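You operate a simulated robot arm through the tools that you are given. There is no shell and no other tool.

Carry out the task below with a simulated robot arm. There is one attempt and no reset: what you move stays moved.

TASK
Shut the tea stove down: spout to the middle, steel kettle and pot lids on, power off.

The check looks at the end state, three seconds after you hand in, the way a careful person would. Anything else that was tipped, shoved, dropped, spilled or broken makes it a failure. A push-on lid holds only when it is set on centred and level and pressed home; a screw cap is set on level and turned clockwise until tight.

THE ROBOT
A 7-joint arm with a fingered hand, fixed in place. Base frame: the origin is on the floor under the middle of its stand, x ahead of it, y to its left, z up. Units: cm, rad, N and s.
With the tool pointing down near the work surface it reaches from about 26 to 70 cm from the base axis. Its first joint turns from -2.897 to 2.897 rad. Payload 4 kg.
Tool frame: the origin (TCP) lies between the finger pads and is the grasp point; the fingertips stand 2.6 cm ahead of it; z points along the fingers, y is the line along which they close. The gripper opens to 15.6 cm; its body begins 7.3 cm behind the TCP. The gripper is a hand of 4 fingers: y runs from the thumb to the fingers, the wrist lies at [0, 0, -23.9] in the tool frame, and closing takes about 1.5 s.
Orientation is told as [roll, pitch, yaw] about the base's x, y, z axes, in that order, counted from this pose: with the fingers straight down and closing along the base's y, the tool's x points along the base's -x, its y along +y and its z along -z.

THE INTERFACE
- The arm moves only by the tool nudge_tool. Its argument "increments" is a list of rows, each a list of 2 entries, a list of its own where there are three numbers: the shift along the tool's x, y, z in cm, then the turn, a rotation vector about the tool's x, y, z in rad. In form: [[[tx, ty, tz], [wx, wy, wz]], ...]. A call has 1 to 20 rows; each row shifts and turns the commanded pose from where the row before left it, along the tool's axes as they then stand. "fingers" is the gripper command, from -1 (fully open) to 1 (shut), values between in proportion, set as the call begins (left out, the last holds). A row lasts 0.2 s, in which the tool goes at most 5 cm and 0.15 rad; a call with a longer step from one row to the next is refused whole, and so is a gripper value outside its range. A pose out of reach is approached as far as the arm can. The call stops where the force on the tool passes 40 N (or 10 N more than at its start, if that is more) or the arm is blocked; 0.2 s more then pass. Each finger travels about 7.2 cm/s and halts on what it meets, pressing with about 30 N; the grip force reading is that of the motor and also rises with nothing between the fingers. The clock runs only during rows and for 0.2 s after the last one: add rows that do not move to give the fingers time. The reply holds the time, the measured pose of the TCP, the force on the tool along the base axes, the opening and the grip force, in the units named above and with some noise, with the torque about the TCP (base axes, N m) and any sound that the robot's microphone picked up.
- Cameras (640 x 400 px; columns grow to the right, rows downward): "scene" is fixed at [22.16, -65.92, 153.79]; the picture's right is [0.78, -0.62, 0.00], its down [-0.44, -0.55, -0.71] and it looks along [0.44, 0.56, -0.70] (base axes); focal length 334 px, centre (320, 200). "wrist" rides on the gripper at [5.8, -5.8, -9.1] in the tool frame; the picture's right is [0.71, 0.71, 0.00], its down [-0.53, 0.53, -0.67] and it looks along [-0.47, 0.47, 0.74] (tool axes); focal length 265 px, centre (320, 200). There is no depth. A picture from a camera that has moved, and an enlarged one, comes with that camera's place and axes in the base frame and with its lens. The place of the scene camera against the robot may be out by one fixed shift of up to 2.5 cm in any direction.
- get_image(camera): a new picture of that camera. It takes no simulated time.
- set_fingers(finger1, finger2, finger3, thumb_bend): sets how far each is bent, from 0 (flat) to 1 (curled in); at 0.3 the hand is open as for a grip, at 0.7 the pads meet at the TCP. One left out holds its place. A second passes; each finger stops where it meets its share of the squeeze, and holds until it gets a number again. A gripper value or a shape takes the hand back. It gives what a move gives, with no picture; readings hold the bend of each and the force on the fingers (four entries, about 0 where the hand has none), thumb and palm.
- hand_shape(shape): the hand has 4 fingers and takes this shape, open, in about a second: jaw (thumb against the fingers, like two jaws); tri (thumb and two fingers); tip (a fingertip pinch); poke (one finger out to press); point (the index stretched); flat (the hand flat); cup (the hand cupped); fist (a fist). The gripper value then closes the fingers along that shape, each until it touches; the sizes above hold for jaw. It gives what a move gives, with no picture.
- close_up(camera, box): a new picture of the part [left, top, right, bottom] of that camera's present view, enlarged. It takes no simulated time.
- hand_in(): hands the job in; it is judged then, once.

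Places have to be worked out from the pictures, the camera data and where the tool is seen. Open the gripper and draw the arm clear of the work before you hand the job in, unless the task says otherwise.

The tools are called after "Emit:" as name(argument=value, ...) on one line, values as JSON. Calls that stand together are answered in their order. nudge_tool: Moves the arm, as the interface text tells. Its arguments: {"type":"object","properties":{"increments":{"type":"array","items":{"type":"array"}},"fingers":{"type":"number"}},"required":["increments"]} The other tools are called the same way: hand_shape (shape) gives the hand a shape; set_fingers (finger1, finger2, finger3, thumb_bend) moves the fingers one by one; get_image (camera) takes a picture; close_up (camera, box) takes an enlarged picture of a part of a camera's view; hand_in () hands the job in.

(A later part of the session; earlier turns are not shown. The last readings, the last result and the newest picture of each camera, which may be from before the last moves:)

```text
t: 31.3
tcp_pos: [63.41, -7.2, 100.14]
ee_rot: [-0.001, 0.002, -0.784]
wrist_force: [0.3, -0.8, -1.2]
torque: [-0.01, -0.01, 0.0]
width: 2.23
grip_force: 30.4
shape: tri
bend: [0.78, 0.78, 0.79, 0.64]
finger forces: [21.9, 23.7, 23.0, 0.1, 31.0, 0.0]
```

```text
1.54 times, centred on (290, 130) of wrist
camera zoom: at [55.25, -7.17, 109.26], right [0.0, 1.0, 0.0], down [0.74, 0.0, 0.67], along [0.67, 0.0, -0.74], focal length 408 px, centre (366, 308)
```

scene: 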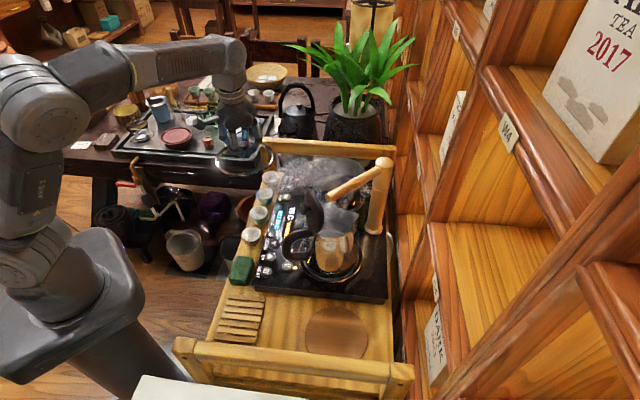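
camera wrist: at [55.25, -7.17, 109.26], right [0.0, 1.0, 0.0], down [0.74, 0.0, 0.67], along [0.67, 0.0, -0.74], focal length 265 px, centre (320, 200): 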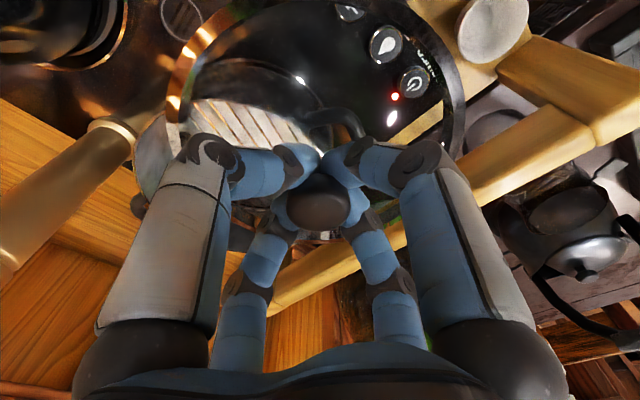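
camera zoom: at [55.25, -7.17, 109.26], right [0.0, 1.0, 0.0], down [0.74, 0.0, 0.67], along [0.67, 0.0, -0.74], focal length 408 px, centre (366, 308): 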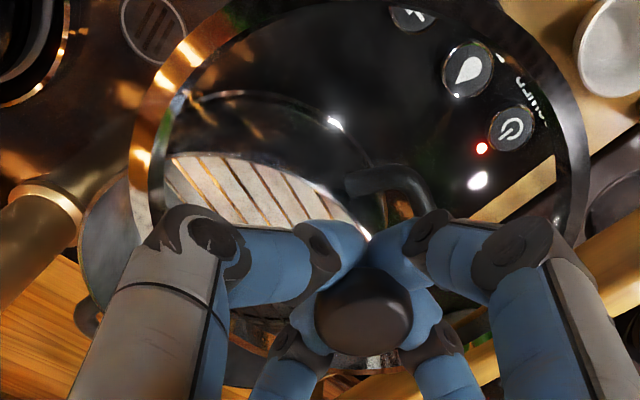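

The pot rim centre comes out at roughly (69.7,-13.2,91.5), about 16 cm across, matching the lid. I advance over the pot at z≈98.5, leaving ~2.5 cm between lid and rim.

Emit:
nudge_tool(increments=[[[-2.2, 0, 0.4], [0, 0, 0]], [[-2.2, 0, 0.4], [0, 0, 0]], [[-2.2, 0, 0.4], [0, 0, 0]], [[-2.1, 0, 0.4], [0, 0, 0]], [[0, 0, 0], [0, 0, 0]], [[0, 0, 0], [0, 0, 0]]])

Emit:
close_up(camera="scene", box=[270, 140, 380, 220])

Emit:
get_image(camera="wrist")

Emit:
close_up(camera="wrist", box=[140, 0, 500, 240])

```text
t: 32.7
tcp_pos: [66.99, -13.49, 98.17]
ee_rot: [0.001, 0.0, -0.783]
wrist_force: [0.7, 0.4, -2.0]
torque: [0.01, 0.03, -0.03]
width: 2.26
grip_force: 30.4
shape: tri
bend: [0.78, 0.78, 0.79, 0.64]
finger forces: [21.8, 23.7, 23.3, 0.1, 30.2, 0.1]
out of reach, approached as far as the arm can: row 3, 4
```

```text
5.00 times, centred on (325, 180) of scene
camera zoom: at [22.16, -65.92, 153.79], right [0.78, -0.62, 0.0], down [-0.44, -0.55, -0.71], along [0.44, 0.56, -0.7], focal length 1668 px, centre (295, 300)
```

zoom: 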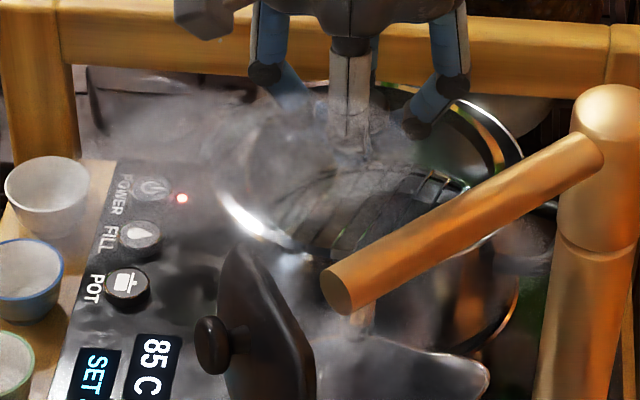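

```text
taken
camera wrist: at [58.7, -13.47, 107.27], right [0.0, 1.0, 0.0], down [0.74, 0.0, 0.67], along [0.67, 0.0, -0.74], focal length 265 px, centre (320, 200)
```

wrist: 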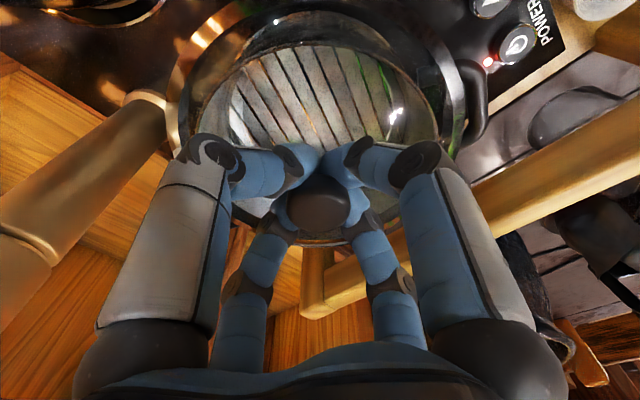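

```text
1.67 times, centred on (320, 120) of wrist
camera zoom: at [58.7, -13.47, 107.27], right [0.0, 1.0, 0.0], down [0.74, 0.0, 0.67], along [0.67, 0.0, -0.74], focal length 442 px, centre (320, 333)
```

zoom: 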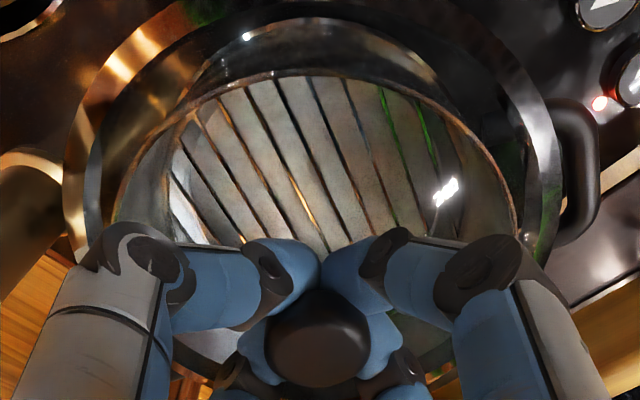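

The arm runs out of reach at r≈68.3 while the pot centre is at about (70.0,-13.7), r≈71.3, so the tool must lean outward ~10° there. The lid has to be re-gripped with that lean, so I carry it back the way it came to its resting place.

Emit:
nudge_tool(increments=[[[3.7, 0, -0.25], [0, 0, 0]], [[3.7, 0, -0.25], [0, 0, 0]], [[3.7, 0, -0.25], [0, 0, 0]], [[3.7, 0, -0.25], [0, 0, 0]], [[3.7, 0, -0.25], [0, 0, 0]], [[3.7, 0, -0.25], [0, 0, 0]], [[3.7, 0, -0.2], [0, 0, 0]], [[0, 0, 0], [0, 0, 0]]])

Emit:
nudge_tool(increments=[[[0, -3.84, 0], [0, 0, 0]], [[0, -3.84, 0], [0, 0, 0]], [[0, -3.84, 0], [0, 0, 0]], [[0, -3.84, 0], [0, 0, 0]], [[0, -3.84, 0], [0, 0, 0]], [[0, -3.84, 0], [0, 0, 0]], [[0, -3.84, 0], [0, 0, 0]], [[0, -3.84, 0], [0, 0, 0]], [[0, -3.84, 0], [0, 0, 0]], [[0, -3.84, 0], [0, 0, 0]], [[0, -3.84, 0], [0, 0, 0]], [[0, 0, 0], [0, 0, 0.1312]], [[0, 0, 0], [0, 0, 0.1312]], [[0, 0, 0], [0, 0, 0.1312]], [[0, 0, 0], [0, 0, 0.1312]], [[0, 0, 0], [0, 0, 0.1312]], [[0, 0, 0], [0, 0, 0.1312]], [[0, 0, 0], [0, 0, 0]]])

```text
t: 34.5
tcp_pos: [48.94, 5.02, 99.47]
ee_rot: [-0.001, 0.0, -0.787]
wrist_force: [-0.1, 0.2, -1.9]
torque: [0.06, 0.0, 0.0]
width: 2.24
grip_force: 29.7
shape: tri
bend: [0.78, 0.78, 0.79, 0.64]
finger forces: [21.4, 23.5, 23.3, 0.0, 27.2, 0.1]
```

```text
t: 38.3
tcp_pos: [18.75, -25.16, 99.75]
ee_rot: [0.001, 0.001, -1.574]
wrist_force: [0.2, 0.1, -2.4]
torque: [-0.02, -0.03, -0.03]
width: 2.2
grip_force: 29.7
shape: tri
bend: [0.78, 0.78, 0.79, 0.64]
finger forces: [21.4, 23.3, 23.7, 0.0, 32.0, 0.1]
```

Pose is (18.75,-25.16,99.75). I move slightly along the tray, then straight out above the lid's resting place.

Emit:
nudge_tool(increments=[[[3.5, 3.3, 0], [0, 0, 0]], [[-3.1, 3.1, 0], [0, 0, 0]], [[-3.1, 3.1, 0], [0, 0, 0]], [[-3.1, 3.1, 0], [0, 0, 0]], [[-3.1, 3.1, 0], [0, 0, 0]], [[-3.1, 3.1, 0], [0, 0, 0]], [[-3.1, 3.1, 0], [0, 0, 0]], [[-3.1, 3.1, 0], [0, 0, 0]], [[0, 0, 0], [0, 0, 0]], [[0, 0, 0], [0, 0, 0]]])

Emit:
get_image(camera="wrist")

Emit:
close_up(camera="scene", box=[240, 220, 440, 390])

```text
t: 40.5
tcp_pos: [43.74, -43.51, 99.79]
ee_rot: [-0.001, 0.001, -1.573]
wrist_force: [0.4, -0.1, -0.9]
torque: [0.0, -0.02, -0.01]
width: 2.19
grip_force: 30.2
shape: tri
bend: [0.78, 0.78, 0.79, 0.64]
finger forces: [21.7, 23.3, 23.8, 0.0, 31.8, 0.1]
```

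```text
taken
camera wrist: at [37.89, -37.72, 108.94], right [0.71, 0.71, 0.0], down [0.53, -0.53, 0.67], along [0.47, -0.47, -0.74], focal length 265 px, centre (320, 200)
```

wrist: 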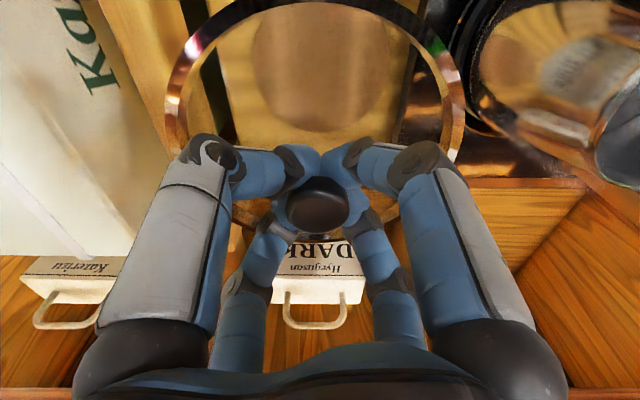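

```text
2.35 times, centred on (340, 305) of scene
camera zoom: at [22.16, -65.92, 153.79], right [0.78, -0.62, 0.0], down [-0.44, -0.55, -0.71], along [0.44, 0.56, -0.7], focal length 785 px, centre (273, -47)
```

zoom: 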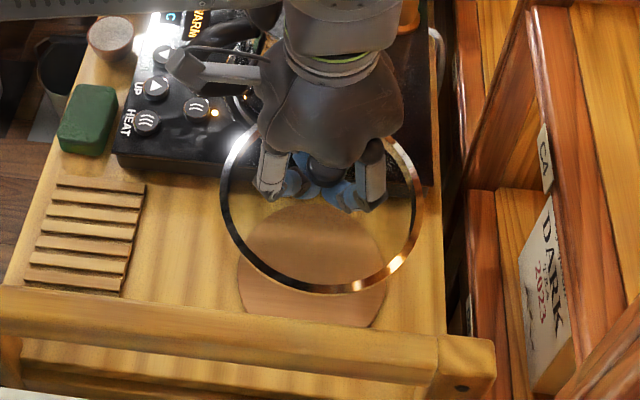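

The round rest is straight below. I lower the lid back onto it.

Emit:
nudge_tool(increments=[[[0.2, 0, 3.5], [0, 0, 0]], [[0, 0, 3.5], [0, 0, 0]], [[0, 0, 3.5], [0, 0, 0]], [[0, 0, 2.5], [0, 0, 0]], [[0, 0, 1.0], [0, 0, 0]], [[0, 0, 0.4], [0, 0, 0]], [[0, 0, 0.3], [0, 0, 0]], [[0, 0, 0], [0, 0, 0]]])

Emit:
close_up(camera="scene", box=[280, 270, 400, 370])

```text
t: 42.3
tcp_pos: [43.73, -43.11, 84.98]
ee_rot: [-0.001, -0.001, -1.572]
wrist_force: [-0.3, 0.2, -0.2]
torque: [-0.03, -0.06, -0.01]
width: 2.2
grip_force: 30.5
shape: tri
bend: [0.78, 0.78, 0.79, 0.64]
finger forces: [21.7, 23.2, 24.2, 0.0, 31.3, 0.0]
```

```text
4.00 times, centred on (340, 320) of scene
camera zoom: at [22.16, -65.92, 153.79], right [0.78, -0.62, 0.0], down [-0.44, -0.55, -0.71], along [0.44, 0.56, -0.7], focal length 1334 px, centre (240, -280)
```

zoom: 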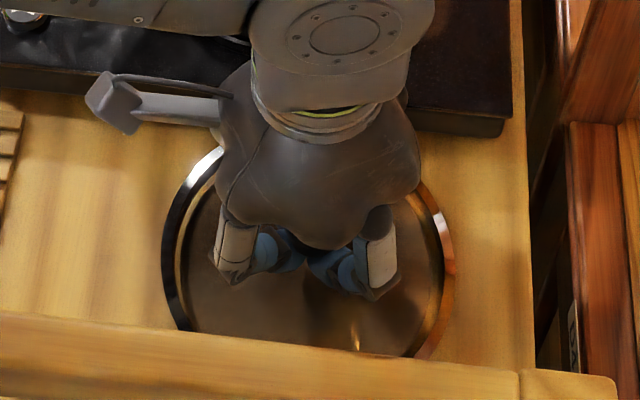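

The lid rests again (force near zero). I open the fingers, lift 2 cm, and lean the tool 10° (tips away from the robot) for the new grip.

Emit:
nudge_tool(increments=[[[0, 0, 0], [0, 0, 0]], [[0, 0, 0], [0, 0, 0]], [[0, 0, 0], [0, 0, 0]], [[0, 0, 0], [0, 0, 0]], [[0, 0, -1], [0, 0, 0]], [[0, 0, -1], [0, 0, 0]], [[0, 0, 0], [-0.0617, -0.0617, 0]], [[0, 0, 0], [-0.0617, -0.0617, 0]], [[0, 0, 0], [0, 0, 0]]], fingers=0.1)

Emit:
get_image(camera="wrist")

Emit:
close_up(camera="scene", box=[260, 240, 400, 370])

```text
t: 44.3
tcp_pos: [43.71, -43.14, 87.04]
ee_rot: [0.127, -0.123, -1.578]
wrist_force: [-0.1, -0.4, 0.6]
torque: [-0.01, 0.0, -0.03]
width: 6.97
grip_force: 0.0
shape: tri
bend: [0.39, 0.39, 0.39, 0.7]
finger forces: [0.0, 0.0, 0.1, 0.0, 0.0, 0.1]
```

```text
taken
camera wrist: at [36.95, -36.34, 94.67], right [0.71, 0.71, 0.0], down [0.43, -0.44, 0.79], along [0.56, -0.56, -0.62], focal length 265 px, centre (320, 200)
```

wrist: 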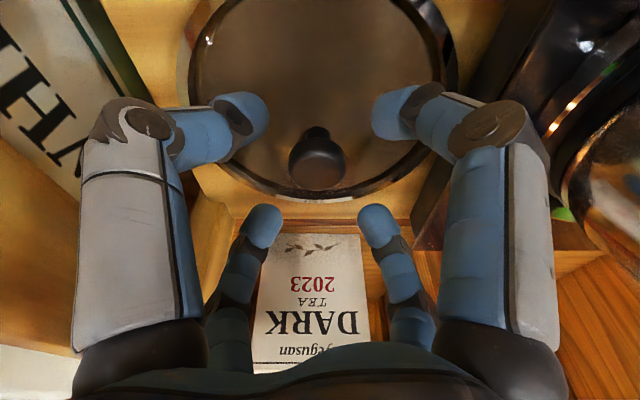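

```text
3.08 times, centred on (330, 305) of scene
camera zoom: at [22.16, -65.92, 153.79], right [0.78, -0.62, 0.0], down [-0.44, -0.55, -0.71], along [0.44, 0.56, -0.7], focal length 1027 px, centre (289, -123)
```

zoom: 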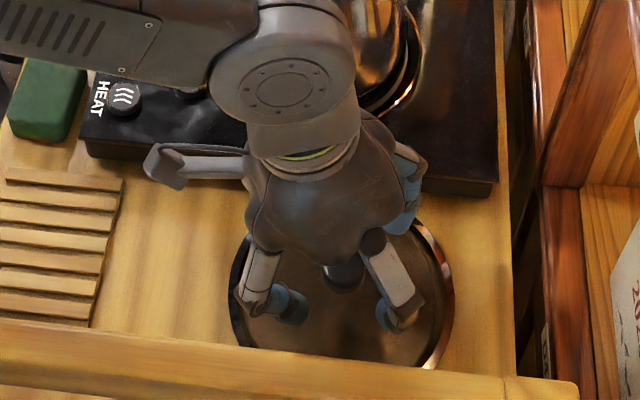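

The knob still sits between the digits. I lower along the vertical to the grip height with small steps, watching for contact.

Emit:
nudge_tool(increments=[[[0.15, -0.15, 0.98], [0, 0, 0]], [[0.06, -0.06, 0.4], [0, 0, 0]], [[0.06, -0.06, 0.35], [0, 0, 0]], [[0, 0, 0], [0, 0, 0]]])

Emit:
close_up(camera="wrist", box=[160, 60, 480, 260])

```text
t: 45.3
tcp_pos: [43.7, -43.12, 85.37]
ee_rot: [0.125, -0.124, -1.58]
wrist_force: [0.4, 0.6, 2.5]
torque: [0.11, 0.0, 0.02]
width: 6.98
grip_force: 0.1
shape: tri
bend: [0.39, 0.39, 0.39, 0.7]
finger forces: [2.7, 0.0, 0.0, 0.0, 0.1, 0.0]
```

```text
2.00 times, centred on (320, 160) of wrist
camera zoom: at [36.93, -36.32, 92.85], right [0.71, 0.71, 0.0], down [0.43, -0.44, 0.79], along [0.56, -0.56, -0.62], focal length 531 px, centre (320, 280)
```

zoom: 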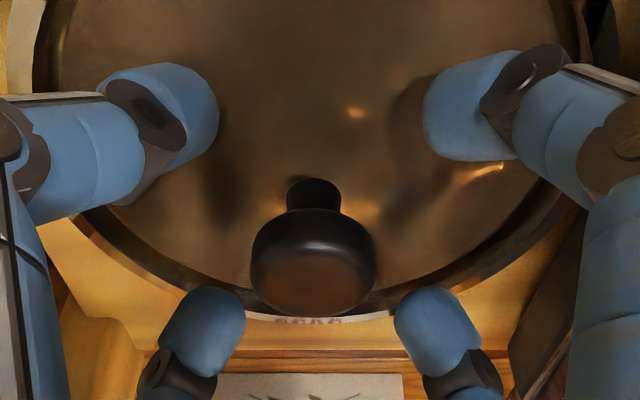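

Finger 1 just touches the lid (2.7 N) and the stem sits slightly robot-side of the tips' centre. I shift 0.35 cm toward the robot, up 0.15, then close.

Emit:
nudge_tool(increments=[[[0.228, -0.228, -0.21], [0, 0, 0]], [[0, 0, 0], [0, 0, 0]]])

Emit:
nudge_tool(increments=[[[0, 0, 0], [0, 0, 0]], [[0, 0, 0], [0, 0, 0]], [[0, 0, 0], [0, 0, 0]], [[0, 0, 0], [0, 0, 0]], [[0, 0, 0], [0, 0, 0]], [[0, 0, 0], [0, 0, 0]]], fingers=1)

Emit:
close_up(camera="wrist", box=[160, 60, 480, 260])

```text
t: 45.9
tcp_pos: [43.57, -42.75, 85.48]
ee_rot: [0.126, -0.124, -1.58]
wrist_force: [0.1, 0.4, -0.1]
torque: [-0.04, -0.01, 0.02]
width: 6.97
grip_force: 0.0
shape: tri
bend: [0.39, 0.39, 0.39, 0.7]
finger forces: [0.0, 0.0, 0.0, 0.0, 0.0, 0.0]
```

```text
t: 47.3
tcp_pos: [43.44, -42.75, 85.45]
ee_rot: [0.124, -0.124, -1.579]
wrist_force: [0.1, 0.5, 0.9]
torque: [0.18, 0.07, 0.04]
width: 2.47
grip_force: 30.3
shape: tri
bend: [0.79, 0.75, 0.76, 0.63]
finger forces: [22.1, 24.3, 20.8, 0.0, 31.9, 0.0]
```

```text
2.00 times, centred on (320, 160) of wrist
camera zoom: at [36.67, -36.01, 92.99], right [0.71, 0.71, 0.0], down [0.43, -0.44, 0.79], along [0.56, -0.56, -0.62], focal length 531 px, centre (320, 280)
```

zoom: 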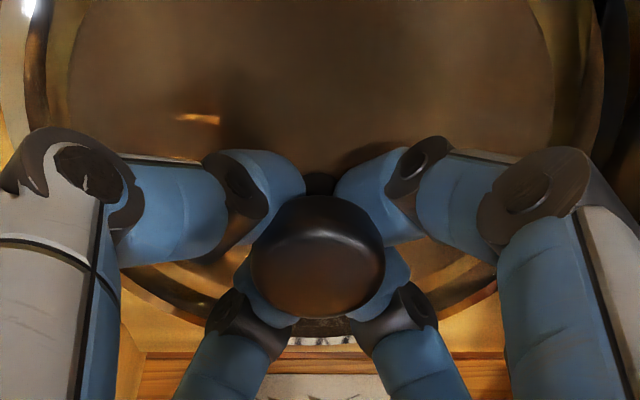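

Gripped well again, now with the tool leaning and the lid flat. I lift straight up and check that the lid stays level.

Emit:
nudge_tool(increments=[[[-0.0614, 0.0614, -0.4925], [0, 0, 0]], [[-0.1228, 0.1228, -0.985], [0, 0, 0]], [[-0.1842, 0.1842, -1.477], [0, 0, 0]], [[-0.2456, 0.2456, -1.97], [0, 0, 0]], [[0, 0, 0], [0, 0, 0]]])

Emit:
get_image(camera="wrist")

Emit:
close_up(camera="scene", box=[260, 240, 420, 370])

```text
t: 48.5
tcp_pos: [43.42, -42.89, 90.41]
ee_rot: [0.123, -0.122, -1.579]
wrist_force: [-0.1, -0.2, -1.8]
torque: [-0.02, 0.0, 0.0]
width: 2.43
grip_force: 30.0
shape: tri
bend: [0.79, 0.75, 0.76, 0.62]
finger forces: [20.9, 25.3, 21.1, 0.0, 31.7, 0.0]
```

```text
taken
camera wrist: at [36.59, -36.12, 97.99], right [0.71, 0.71, 0.0], down [0.44, -0.44, 0.79], along [0.56, -0.56, -0.62], focal length 265 px, centre (320, 200)
```

wrist: 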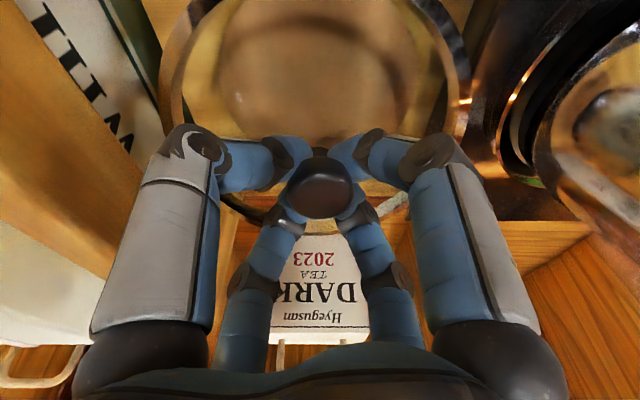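

```text
3.08 times, centred on (340, 305) of scene
camera zoom: at [22.16, -65.92, 153.79], right [0.78, -0.62, 0.0], down [-0.44, -0.55, -0.71], along [0.44, 0.56, -0.7], focal length 1027 px, centre (258, -123)
```

zoom: 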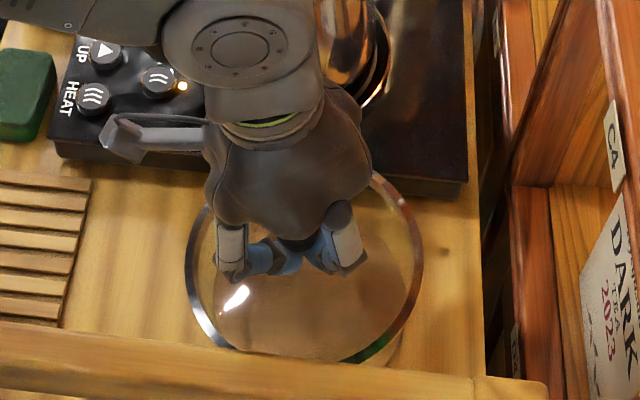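

The lid is up. I zoom in to judge whether its rim is level.

Emit:
close_up(camera="scene", box=[295, 285, 375, 365])

```text
5.00 times, centred on (335, 325) of scene
camera zoom: at [22.16, -65.92, 153.79], right [0.78, -0.62, 0.0], down [-0.44, -0.55, -0.71], along [0.44, 0.56, -0.7], focal length 1668 px, centre (245, -425)
```

zoom: 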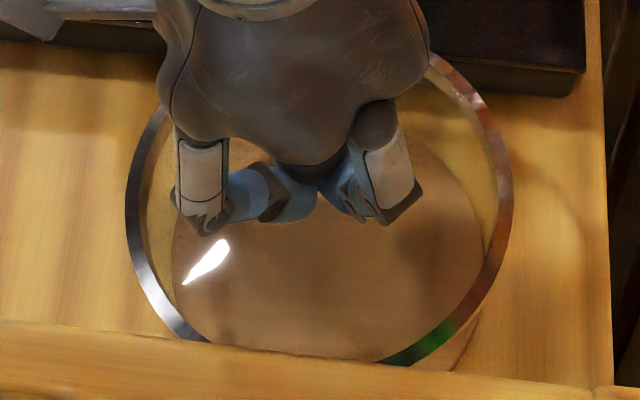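

I check the lid's attitude in the wrist view too, by locating its far and near edges relative to the tool.

Emit:
close_up(camera="wrist", box=[150, 0, 490, 260])

```text
1.54 times, centred on (320, 130) of wrist
camera zoom: at [36.59, -36.12, 97.99], right [0.71, 0.71, 0.0], down [0.44, -0.44, 0.79], along [0.56, -0.56, -0.62], focal length 408 px, centre (320, 308)
```

zoom: 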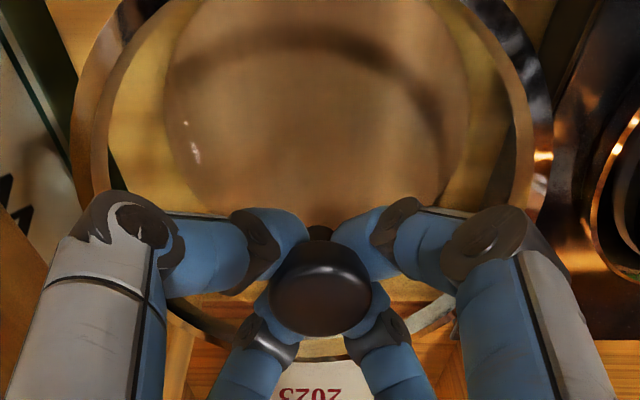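

The rim looks about 4–5° off level (robot side low): the lid partly followed the tool's lean. I press it back down onto its flat rest while keeping the grip, so that it slips level in the fingers.

Emit:
nudge_tool(increments=[[[0.2456, -0.2456, 1.97], [0, 0, 0]], [[0.1842, -0.1842, 1.477], [0, 0, 0]], [[0.1228, -0.1228, 0.985], [0, 0, 0]], [[0.037, -0.037, 0.295], [0, 0, 0]], [[0.025, -0.025, 0.197], [0, 0, 0]], [[0.025, -0.025, 0.197], [0, 0, 0]], [[0, 0, 0], [0, 0, 0]]])

Emit:
close_up(camera="scene", box=[295, 285, 375, 365])

```text
t: 50.1
tcp_pos: [43.41, -43.0, 85.16]
ee_rot: [0.126, -0.123, -1.577]
wrist_force: [0.7, -1.4, 6.1]
torque: [0.3, 0.25, 0.02]
width: 2.43
grip_force: 30.2
shape: tri
bend: [0.79, 0.74, 0.76, 0.62]
finger forces: [20.7, 0.0, 23.3, 0.0, 37.0, 0.1]
```

```text
5.00 times, centred on (335, 325) of scene
camera zoom: at [22.16, -65.92, 153.79], right [0.78, -0.62, 0.0], down [-0.44, -0.55, -0.71], along [0.44, 0.56, -0.7], focal length 1668 px, centre (245, -425)
```

zoom: 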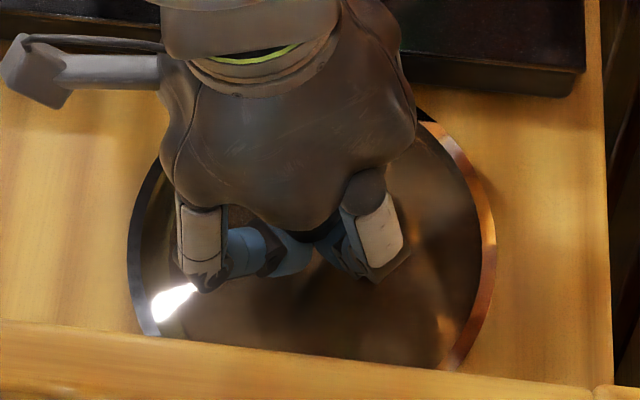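

Pressing changed the finger loading (finger 2 lost contact), likely because the far fingertips were wedged under the cap. I re-close at this lower height to seat the tips around the stem.

Emit:
nudge_tool(increments=[[[0, 0, 0], [0, 0, 0]], [[0, 0, 0], [0, 0, 0]], [[0, 0, 0], [0, 0, 0]]], fingers=0.4)

Emit:
close_up(camera="wrist", box=[160, 60, 480, 260])

Emit:
nudge_tool(increments=[[[0, 0, 0], [0, 0, 0]], [[0, 0, 0], [0, 0, 0]], [[0, 0, 0], [0, 0, 0]], [[0, 0, 0], [0, 0, 0]], [[0, 0, 0], [0, 0, 0]]], fingers=1)

Emit:
close_up(camera="wrist", box=[160, 60, 480, 260])

```text
t: 50.9
tcp_pos: [43.49, -42.79, 85.33]
ee_rot: [0.126, -0.126, -1.58]
wrist_force: [2.7, -0.2, 8.8]
torque: [0.11, 0.05, -0.01]
width: 4.56
grip_force: 0.1
shape: tri
bend: [0.8, 0.48, 0.48, 0.67]
finger forces: [3.5, 0.0, 0.0, 0.0, 4.4, 0.1]
```

```text
2.00 times, centred on (320, 160) of wrist
camera zoom: at [36.6, -35.99, 92.82], right [0.71, 0.71, 0.0], down [0.43, -0.44, 0.79], along [0.56, -0.56, -0.62], focal length 531 px, centre (320, 280)
```

zoom: 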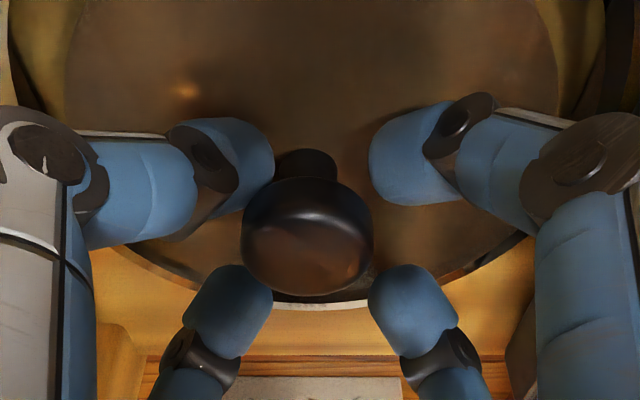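

```text
t: 52.1
tcp_pos: [43.36, -42.88, 85.31]
ee_rot: [0.124, -0.126, -1.58]
wrist_force: [2.4, -4.0, 17.2]
torque: [-0.16, -0.35, -0.11]
width: 1.92
grip_force: 29.9
shape: tri
bend: [0.8, 0.7, 0.7, 0.65]
finger forces: [0.0, 50.9, 45.9, 0.1, 21.9, 0.0]
```

```text
2.00 times, centred on (320, 160) of wrist
camera zoom: at [36.57, -36.04, 92.86], right [0.71, 0.71, 0.0], down [0.43, -0.43, 0.79], along [0.56, -0.56, -0.61], focal length 531 px, centre (320, 280)
```

zoom: 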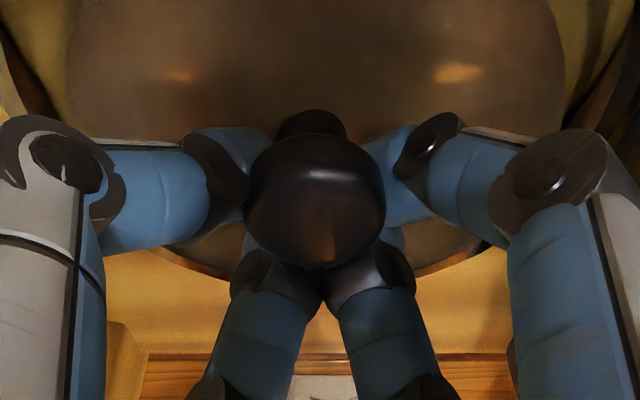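

This re-grip shifted the knob off-centre, so I open again, lift a little, and re-centre before gripping at the earlier height (which gave a usable ~5° relation).

Emit:
nudge_tool(increments=[[[0, 0, 0], [0, 0, 0]], [[0, 0, 0], [0, 0, 0]], [[0, 0, 0], [0, 0, 0]], [[0, 0, 0], [0, 0, 0]], [[-0.1228, 0.1228, -0.985], [0, 0, 0]], [[0, 0, 0], [0, 0, 0]]], fingers=0.1)

Emit:
close_up(camera="wrist", box=[160, 60, 480, 260])

Emit:
close_up(camera="scene", box=[295, 285, 375, 365])

```text
t: 53.5
tcp_pos: [43.4, -42.68, 86.22]
ee_rot: [0.123, -0.123, -1.578]
wrist_force: [-0.1, -0.1, 0.2]
torque: [-0.03, -0.02, 0.03]
width: 6.99
grip_force: 0.1
shape: tri
bend: [0.39, 0.39, 0.39, 0.7]
finger forces: [0.1, 0.0, 0.0, 0.1, 0.0, 0.1]
```

```text
2.00 times, centred on (320, 160) of wrist
camera zoom: at [36.55, -35.92, 93.78], right [0.71, 0.71, 0.0], down [0.44, -0.44, 0.79], along [0.56, -0.56, -0.62], focal length 531 px, centre (320, 280)
```

zoom: 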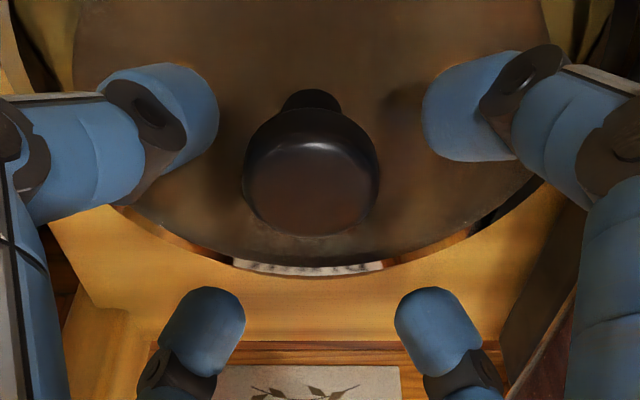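

```text
5.00 times, centred on (335, 325) of scene
camera zoom: at [22.16, -65.92, 153.79], right [0.78, -0.62, 0.0], down [-0.44, -0.55, -0.71], along [0.44, 0.56, -0.7], focal length 1668 px, centre (245, -425)
```

zoom: 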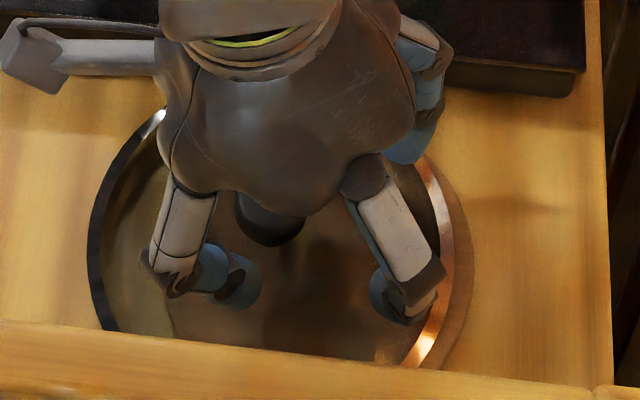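

The lid slid about 1.9 cm toward the robot. I follow it by shifting the tool 2.25 cm toward the robot and settle to z≈85.5.

Emit:
nudge_tool(increments=[[[0.788, -0.788, -0.196], [0, 0, 0]], [[0.788, -0.788, -0.196], [0, 0, 0]], [[0.06, -0.06, 0.5], [0, 0, 0]], [[0.03, -0.03, 0.22], [0, 0, 0]], [[0, 0, 0], [0, 0, 0]]])

Emit:
close_up(camera="wrist", box=[160, 60, 480, 260])

```text
t: 54.7
tcp_pos: [41.79, -41.04, 85.57]
ee_rot: [0.127, -0.124, -1.579]
wrist_force: [-0.6, 0.0, 0.6]
torque: [0.03, 0.0, 0.02]
width: 6.95
grip_force: 0.0
shape: tri
bend: [0.39, 0.39, 0.39, 0.7]
finger forces: [0.0, 0.0, 0.0, 0.1, 0.0, 0.0]
```

```text
2.00 times, centred on (320, 160) of wrist
camera zoom: at [34.98, -34.4, 93.08], right [0.71, 0.71, 0.0], down [0.43, -0.44, 0.79], along [0.56, -0.56, -0.62], focal length 531 px, centre (320, 280)
```

zoom: 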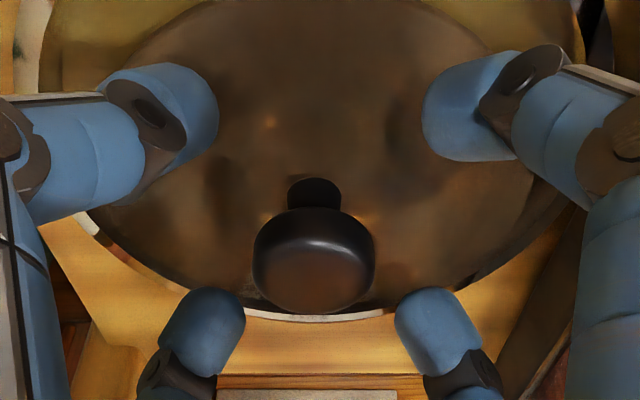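

The knob is nearly centred as in the first leaned grip. I shift a final 0.3 cm and close.

Emit:
nudge_tool(increments=[[[0.2, -0.2, 0.0], [0, 0, 0]], [[0, 0, 0], [0, 0, 0]]])

Emit:
nudge_tool(increments=[[[0, 0, 0], [0, 0, 0]], [[0, 0, 0], [0, 0, 0]], [[0, 0, 0], [0, 0, 0]], [[0, 0, 0], [0, 0, 0]], [[0, 0, 0], [0, 0, 0]], [[0, 0, 0], [0, 0, 0]]], fingers=1)

Emit:
close_up(camera="wrist", box=[160, 60, 480, 260])

Emit:
close_up(camera="scene", box=[295, 285, 375, 365])

```text
t: 55.3
tcp_pos: [41.59, -41.07, 85.43]
ee_rot: [0.124, -0.125, -1.581]
wrist_force: [0.6, 0.4, -0.1]
torque: [0.0, 0.01, -0.03]
width: 6.98
grip_force: 0.0
shape: tri
bend: [0.39, 0.39, 0.39, 0.7]
finger forces: [0.0, 0.0, 0.0, 0.1, 0.1, 0.1]
```

```text
t: 56.7
tcp_pos: [41.66, -41.12, 85.44]
ee_rot: [0.124, -0.124, -1.58]
wrist_force: [-0.7, 0.9, -1.6]
torque: [-0.02, -0.04, 0.02]
width: 1.98
grip_force: 29.7
shape: tri
bend: [0.71, 0.75, 0.76, 0.64]
finger forces: [39.4, 22.0, 29.8, 0.0, 18.6, 0.0]
```

```text
2.00 times, centred on (320, 160) of wrist
camera zoom: at [34.83, -34.22, 93.01], right [0.71, 0.71, 0.0], down [0.44, -0.44, 0.79], along [0.56, -0.56, -0.62], focal length 531 px, centre (320, 280)
```

zoom: 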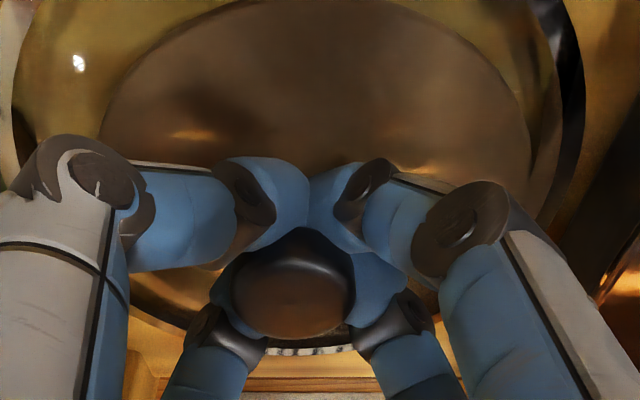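

```text
5.00 times, centred on (335, 325) of scene
camera zoom: at [22.16, -65.92, 153.79], right [0.78, -0.62, 0.0], down [-0.44, -0.55, -0.71], along [0.44, 0.56, -0.7], focal length 1668 px, centre (245, -425)
```

zoom: 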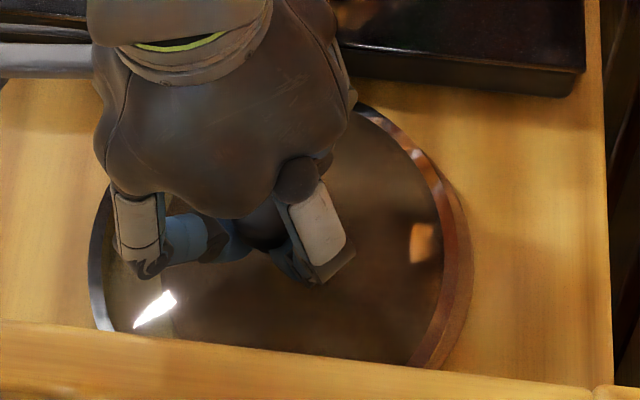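

All four digits hold the knob. I lift straight up and measure the lid's level again.

Emit:
nudge_tool(increments=[[[-0.0614, 0.0614, -0.4925], [0, 0, 0]], [[-0.1228, 0.1228, -0.985], [0, 0, 0]], [[-0.1842, 0.1842, -1.477], [0, 0, 0]], [[-0.2456, 0.2456, -1.97], [0, 0, 0]], [[0, 0, 0], [0, 0, 0]]])

Emit:
close_up(camera="wrist", box=[150, 0, 490, 260])

Emit:
close_up(camera="scene", box=[290, 275, 370, 355])

```text
t: 57.9
tcp_pos: [41.71, -40.81, 90.38]
ee_rot: [0.121, -0.124, -1.579]
wrist_force: [-0.5, 0.9, -1.5]
torque: [0.02, -0.02, -0.04]
width: 1.98
grip_force: 30.3
shape: tri
bend: [0.71, 0.75, 0.76, 0.64]
finger forces: [39.8, 22.1, 29.9, 0.0, 18.7, 0.1]
```

```text
1.54 times, centred on (320, 130) of wrist
camera zoom: at [34.96, -34.09, 97.98], right [0.71, 0.71, 0.0], down [0.44, -0.44, 0.79], along [0.56, -0.56, -0.62], focal length 408 px, centre (320, 308)
```

zoom: 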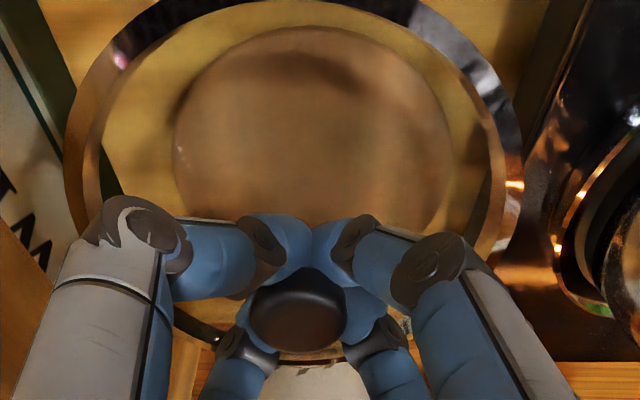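

```text
5.00 times, centred on (330, 315) of scene
camera zoom: at [22.16, -65.92, 153.79], right [0.78, -0.62, 0.0], down [-0.44, -0.55, -0.71], along [0.44, 0.56, -0.7], focal length 1668 px, centre (270, -375)
```

zoom: 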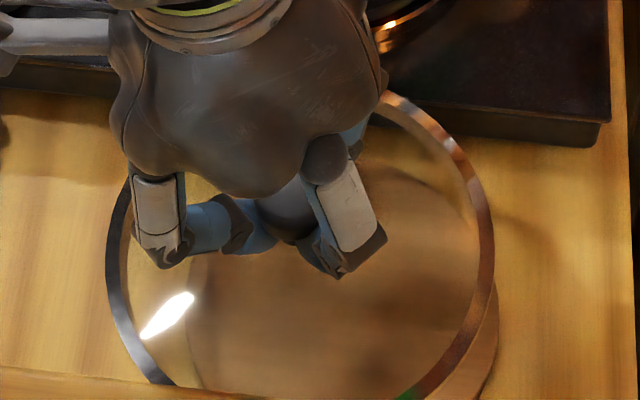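

The lid now hangs within a few degrees of level at 10° lean (near level at ~7–8°), with its centre about 0.8 cm off the TCP toward the front. I raise it and retreat toward the robot again.

Emit:
nudge_tool(increments=[[[-0.43, 0.43, -3.447], [0, 0, 0]], [[-0.43, 0.43, -3.447], [0, 0, 0]], [[-0.43, 0.43, -3.447], [0, 0, 0]], [[2.92, -2.92, -0.73], [0, 0, 0]], [[2.92, -2.92, -0.73], [0, 0, 0]], [[2.92, -2.92, -0.73], [0, 0, 0]], [[2.92, -2.92, -0.73], [0, 0, 0]], [[2.92, -2.92, -0.73], [0, 0, 0]], [[2.92, -2.92, -0.73], [0, 0, 0]], [[0, 0, 0], [0, 0, 0]]])

Emit:
get_image(camera="scene")

```text
t: 60.1
tcp_pos: [23.96, -23.46, 101.1]
ee_rot: [0.124, -0.125, -1.582]
wrist_force: [-1.6, 0.1, -1.1]
torque: [-0.03, 0.02, -0.04]
width: 2.0
grip_force: 30.0
shape: tri
bend: [0.71, 0.75, 0.76, 0.64]
finger forces: [41.9, 22.8, 29.2, 0.1, 18.2, 0.1]
```

```text
taken
```

scene: 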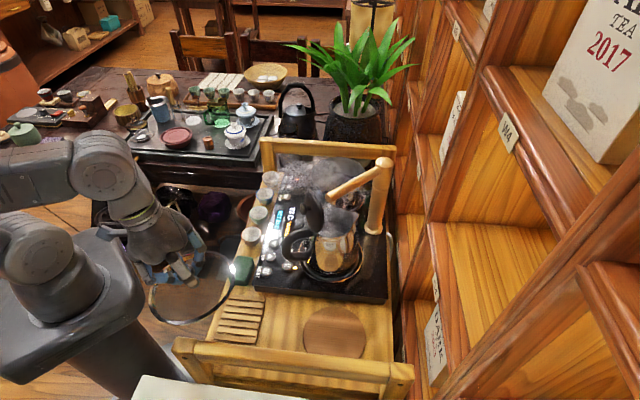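

Held well. I turn the hand 34° about the vertical (keeping the lean radial) and carry the lid along the robot side to the pot's level.

Emit:
nudge_tool(increments=[[[0, 0, 0], [-0.01817, 0.01817, -0.14575]], [[0, 0, 0], [-0.01817, 0.01817, -0.14575]], [[0, 0, 0], [-0.01817, 0.01817, -0.14575]], [[0, 0, 0], [-0.01817, 0.01817, -0.14575]], [[0.782, 3.852, 0.383], [0, 0, 0]], [[0.782, 3.852, 0.383], [0, 0, 0]], [[0.782, 3.852, 0.383], [0, 0, 0]], [[0.782, 3.852, 0.383], [0, 0, 0]], [[0.782, 3.852, 0.383], [0, 0, 0]], [[0.782, 3.852, 0.383], [0, 0, 0]], [[0.782, 3.852, 0.383], [0, 0, 0]], [[0.782, 3.852, 0.383], [0, 0, 0]], [[0.782, 3.852, 0.383], [0, 0, 0]], [[0.782, 3.852, 0.383], [0, 0, 0]], [[0, 0, 0], [0, 0, 0]]])

Emit:
close_up(camera="scene", box=[190, 90, 350, 190])

Emit:
get_image(camera="wrist")

```text
t: 63.3
tcp_pos: [52.04, 4.65, 100.87]
ee_rot: [0.125, -0.124, -0.986]
wrist_force: [0.1, -0.8, -0.1]
torque: [0.0, 0.03, 0.02]
width: 1.96
grip_force: 29.9
shape: tri
bend: [0.71, 0.75, 0.76, 0.64]
finger forces: [43.5, 23.1, 26.9, 0.0, 18.6, 0.1]
```

```text
4.00 times, centred on (270, 140) of scene
camera zoom: at [22.16, -65.92, 153.79], right [0.78, -0.62, 0.0], down [-0.44, -0.55, -0.71], along [0.44, 0.56, -0.7], focal length 1334 px, centre (520, 440)
```

zoom: 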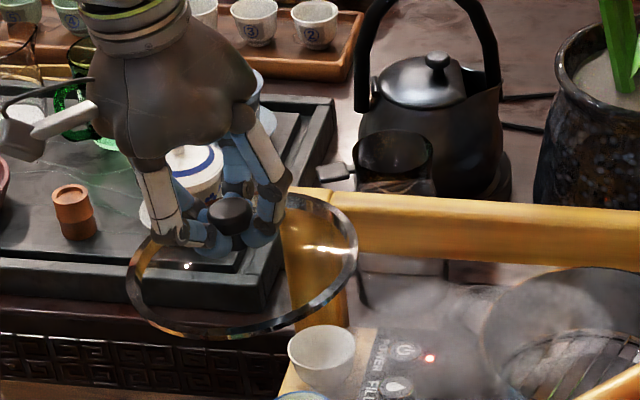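

```text
taken
camera wrist: at [42.48, 6.43, 108.43], right [0.19, 0.98, 0.0], down [0.6, -0.12, 0.79], along [0.77, -0.15, -0.62], focal length 265 px, centre (320, 200)
```

wrist: 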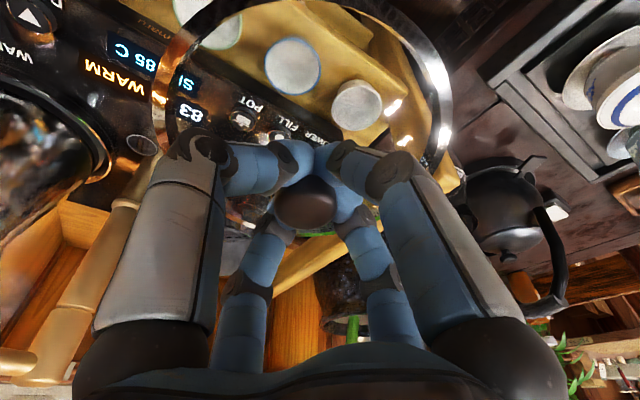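

The lid's ellipse looks tilted in this view, so I zoom in to measure its rim more carefully.

Emit:
close_up(camera="scene", box=[215, 130, 285, 180])

Emit:
close_up(camera="wrist", box=[120, 0, 480, 250])

```text
8.00 times, centred on (250, 155) of scene
camera zoom: at [22.16, -65.92, 153.79], right [0.78, -0.62, 0.0], down [-0.44, -0.55, -0.71], along [0.44, 0.56, -0.7], focal length 2669 px, centre (880, 560)
```

zoom: 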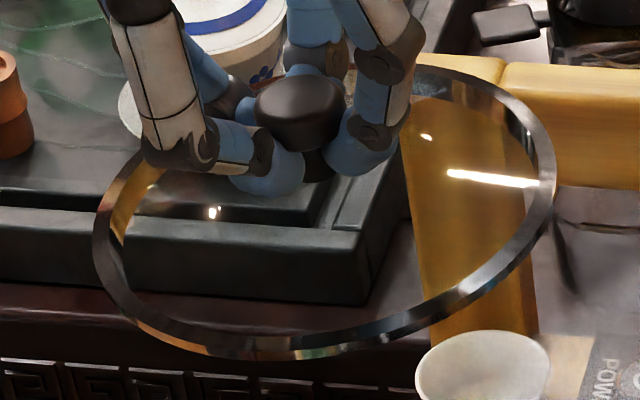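

```text
1.60 times, centred on (300, 125) of wrist
camera zoom: at [42.48, 6.43, 108.43], right [0.19, 0.98, 0.0], down [0.6, -0.12, 0.79], along [0.77, -0.15, -0.62], focal length 425 px, centre (352, 320)
```

zoom: 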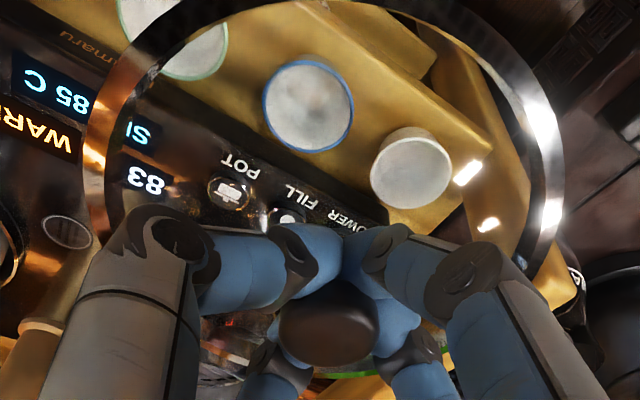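

The zoom shows the lid followed the tool and is tilted like it (~10°), so it is level only with the tool upright. I'll reduce the lean to 6.5° (just enough to reach), and advance toward the pot, planning to set the near edge first and ease the far edge down.

Emit:
nudge_tool(increments=[[[0, 0, 0], [0.0432, 0.0432, 0]], [[-4.13, 0.75, 0.87], [0, 0, 0]], [[-4.13, 0.75, 0.87], [0, 0, 0]], [[-4.13, 0.75, 0.87], [0, 0, 0]], [[-4.13, 0.75, 0.87], [0, 0, 0]], [[0, 0, 0], [0, 0, 0]]])

Emit:
close_up(camera="scene", box=[270, 140, 380, 220])

Emit:
close_up(camera="wrist", box=[100, 0, 500, 260])

```text
t: 64.7
tcp_pos: [63.73, -7.54, 98.99]
ee_rot: [0.08, -0.081, -0.982]
wrist_force: [0.4, 0.0, -1.9]
torque: [0.01, 0.01, -0.03]
width: 1.99
grip_force: 30.2
shape: tri
bend: [0.71, 0.75, 0.76, 0.64]
finger forces: [44.4, 23.4, 27.4, 0.0, 18.7, 0.1]
```

```text
5.00 times, centred on (325, 180) of scene
camera zoom: at [22.16, -65.92, 153.79], right [0.78, -0.62, 0.0], down [-0.44, -0.55, -0.71], along [0.44, 0.56, -0.7], focal length 1668 px, centre (295, 300)
```

zoom: 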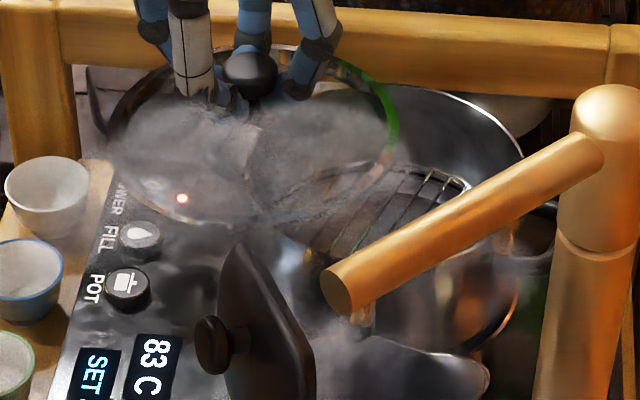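

```text
1.54 times, centred on (300, 130) of wrist
camera zoom: at [54.62, -5.84, 107.17], right [0.19, 0.98, 0.0], down [0.65, -0.13, 0.75], along [0.73, -0.14, -0.66], focal length 408 px, centre (351, 308)
```

zoom: 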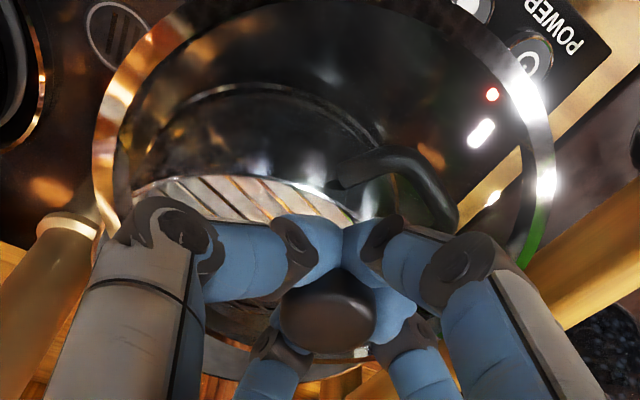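

I advance to just above the pot (TCP ≈ (69.2,-12.7,98.3)) to compare lid and pot rims directly.

Emit:
nudge_tool(increments=[[[-1.825, 0.39, 0.355], [0, 0, 0]], [[-1.825, 0.39, 0.355], [0, 0, 0]], [[-1.825, 0.39, 0.355], [0, 0, 0]], [[-1.825, 0.39, 0.355], [0, 0, 0]], [[0, 0, 0], [0, 0, 0]]])

Emit:
close_up(camera="scene", box=[280, 140, 390, 220])

Emit:
close_up(camera="wrist", box=[100, 0, 500, 260])

```text
t: 65.9
tcp_pos: [69.15, -12.72, 98.41]
ee_rot: [0.082, -0.08, -0.982]
wrist_force: [-0.7, -0.6, -1.7]
torque: [0.01, 0.04, 0.01]
width: 1.96
grip_force: 30.4
shape: tri
bend: [0.71, 0.75, 0.76, 0.64]
finger forces: [45.2, 0.0, 27.4, 0.0, 18.7, 0.1]
```

```text
5.00 times, centred on (335, 180) of scene
camera zoom: at [22.16, -65.92, 153.79], right [0.78, -0.62, 0.0], down [-0.44, -0.55, -0.71], along [0.44, 0.56, -0.7], focal length 1668 px, centre (245, 300)
```

zoom: 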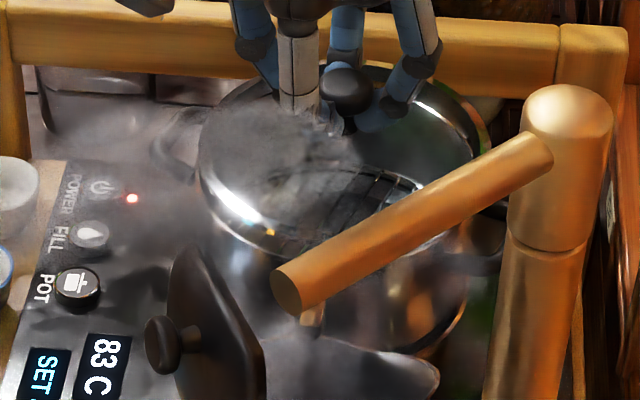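

```text
1.54 times, centred on (300, 130) of wrist
camera zoom: at [60.19, -11.06, 106.54], right [0.19, 0.98, 0.0], down [0.65, -0.13, 0.75], along [0.73, -0.14, -0.66], focal length 408 px, centre (351, 308)
```

zoom: 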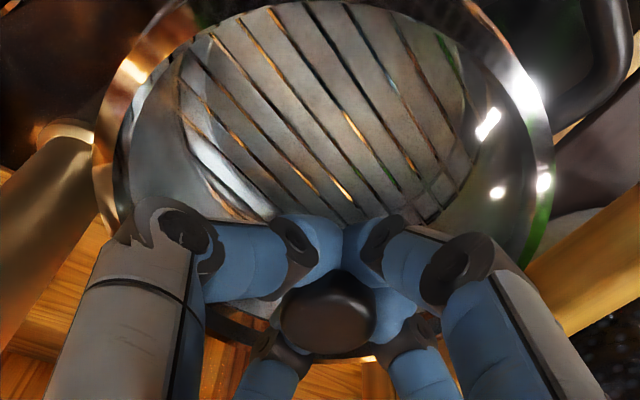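

Lid and pot overlap in view now. I zoom in on both to measure their offset accurately.

Emit:
close_up(camera="scene", box=[310, 145, 382, 195])

Emit:
close_up(camera="wrist", box=[140, 0, 460, 120])

```text
8.00 times, centred on (346, 170) of scene
camera zoom: at [22.16, -65.92, 153.79], right [0.78, -0.62, 0.0], down [-0.44, -0.55, -0.71], along [0.44, 0.56, -0.7], focal length 2669 px, centre (112, 440)
```

zoom: 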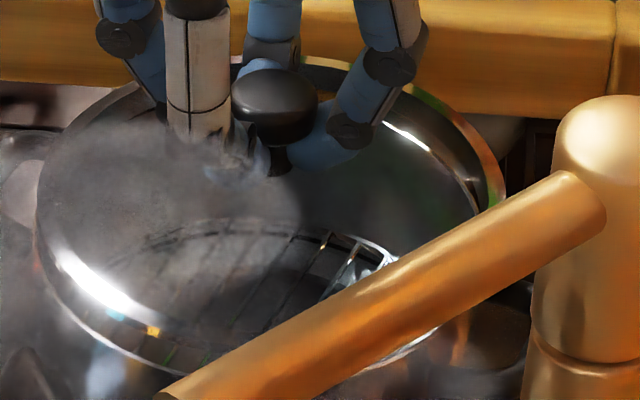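

```text
2.00 times, centred on (300, 60) of wrist
camera zoom: at [60.19, -11.06, 106.54], right [0.19, 0.98, 0.0], down [0.65, -0.13, 0.75], along [0.73, -0.14, -0.66], focal length 531 px, centre (360, 480)
```

zoom: 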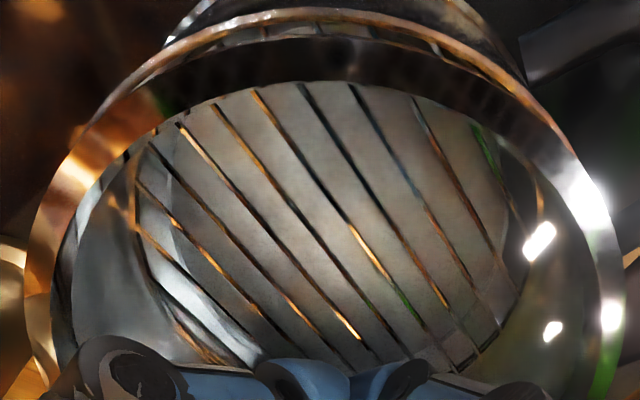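

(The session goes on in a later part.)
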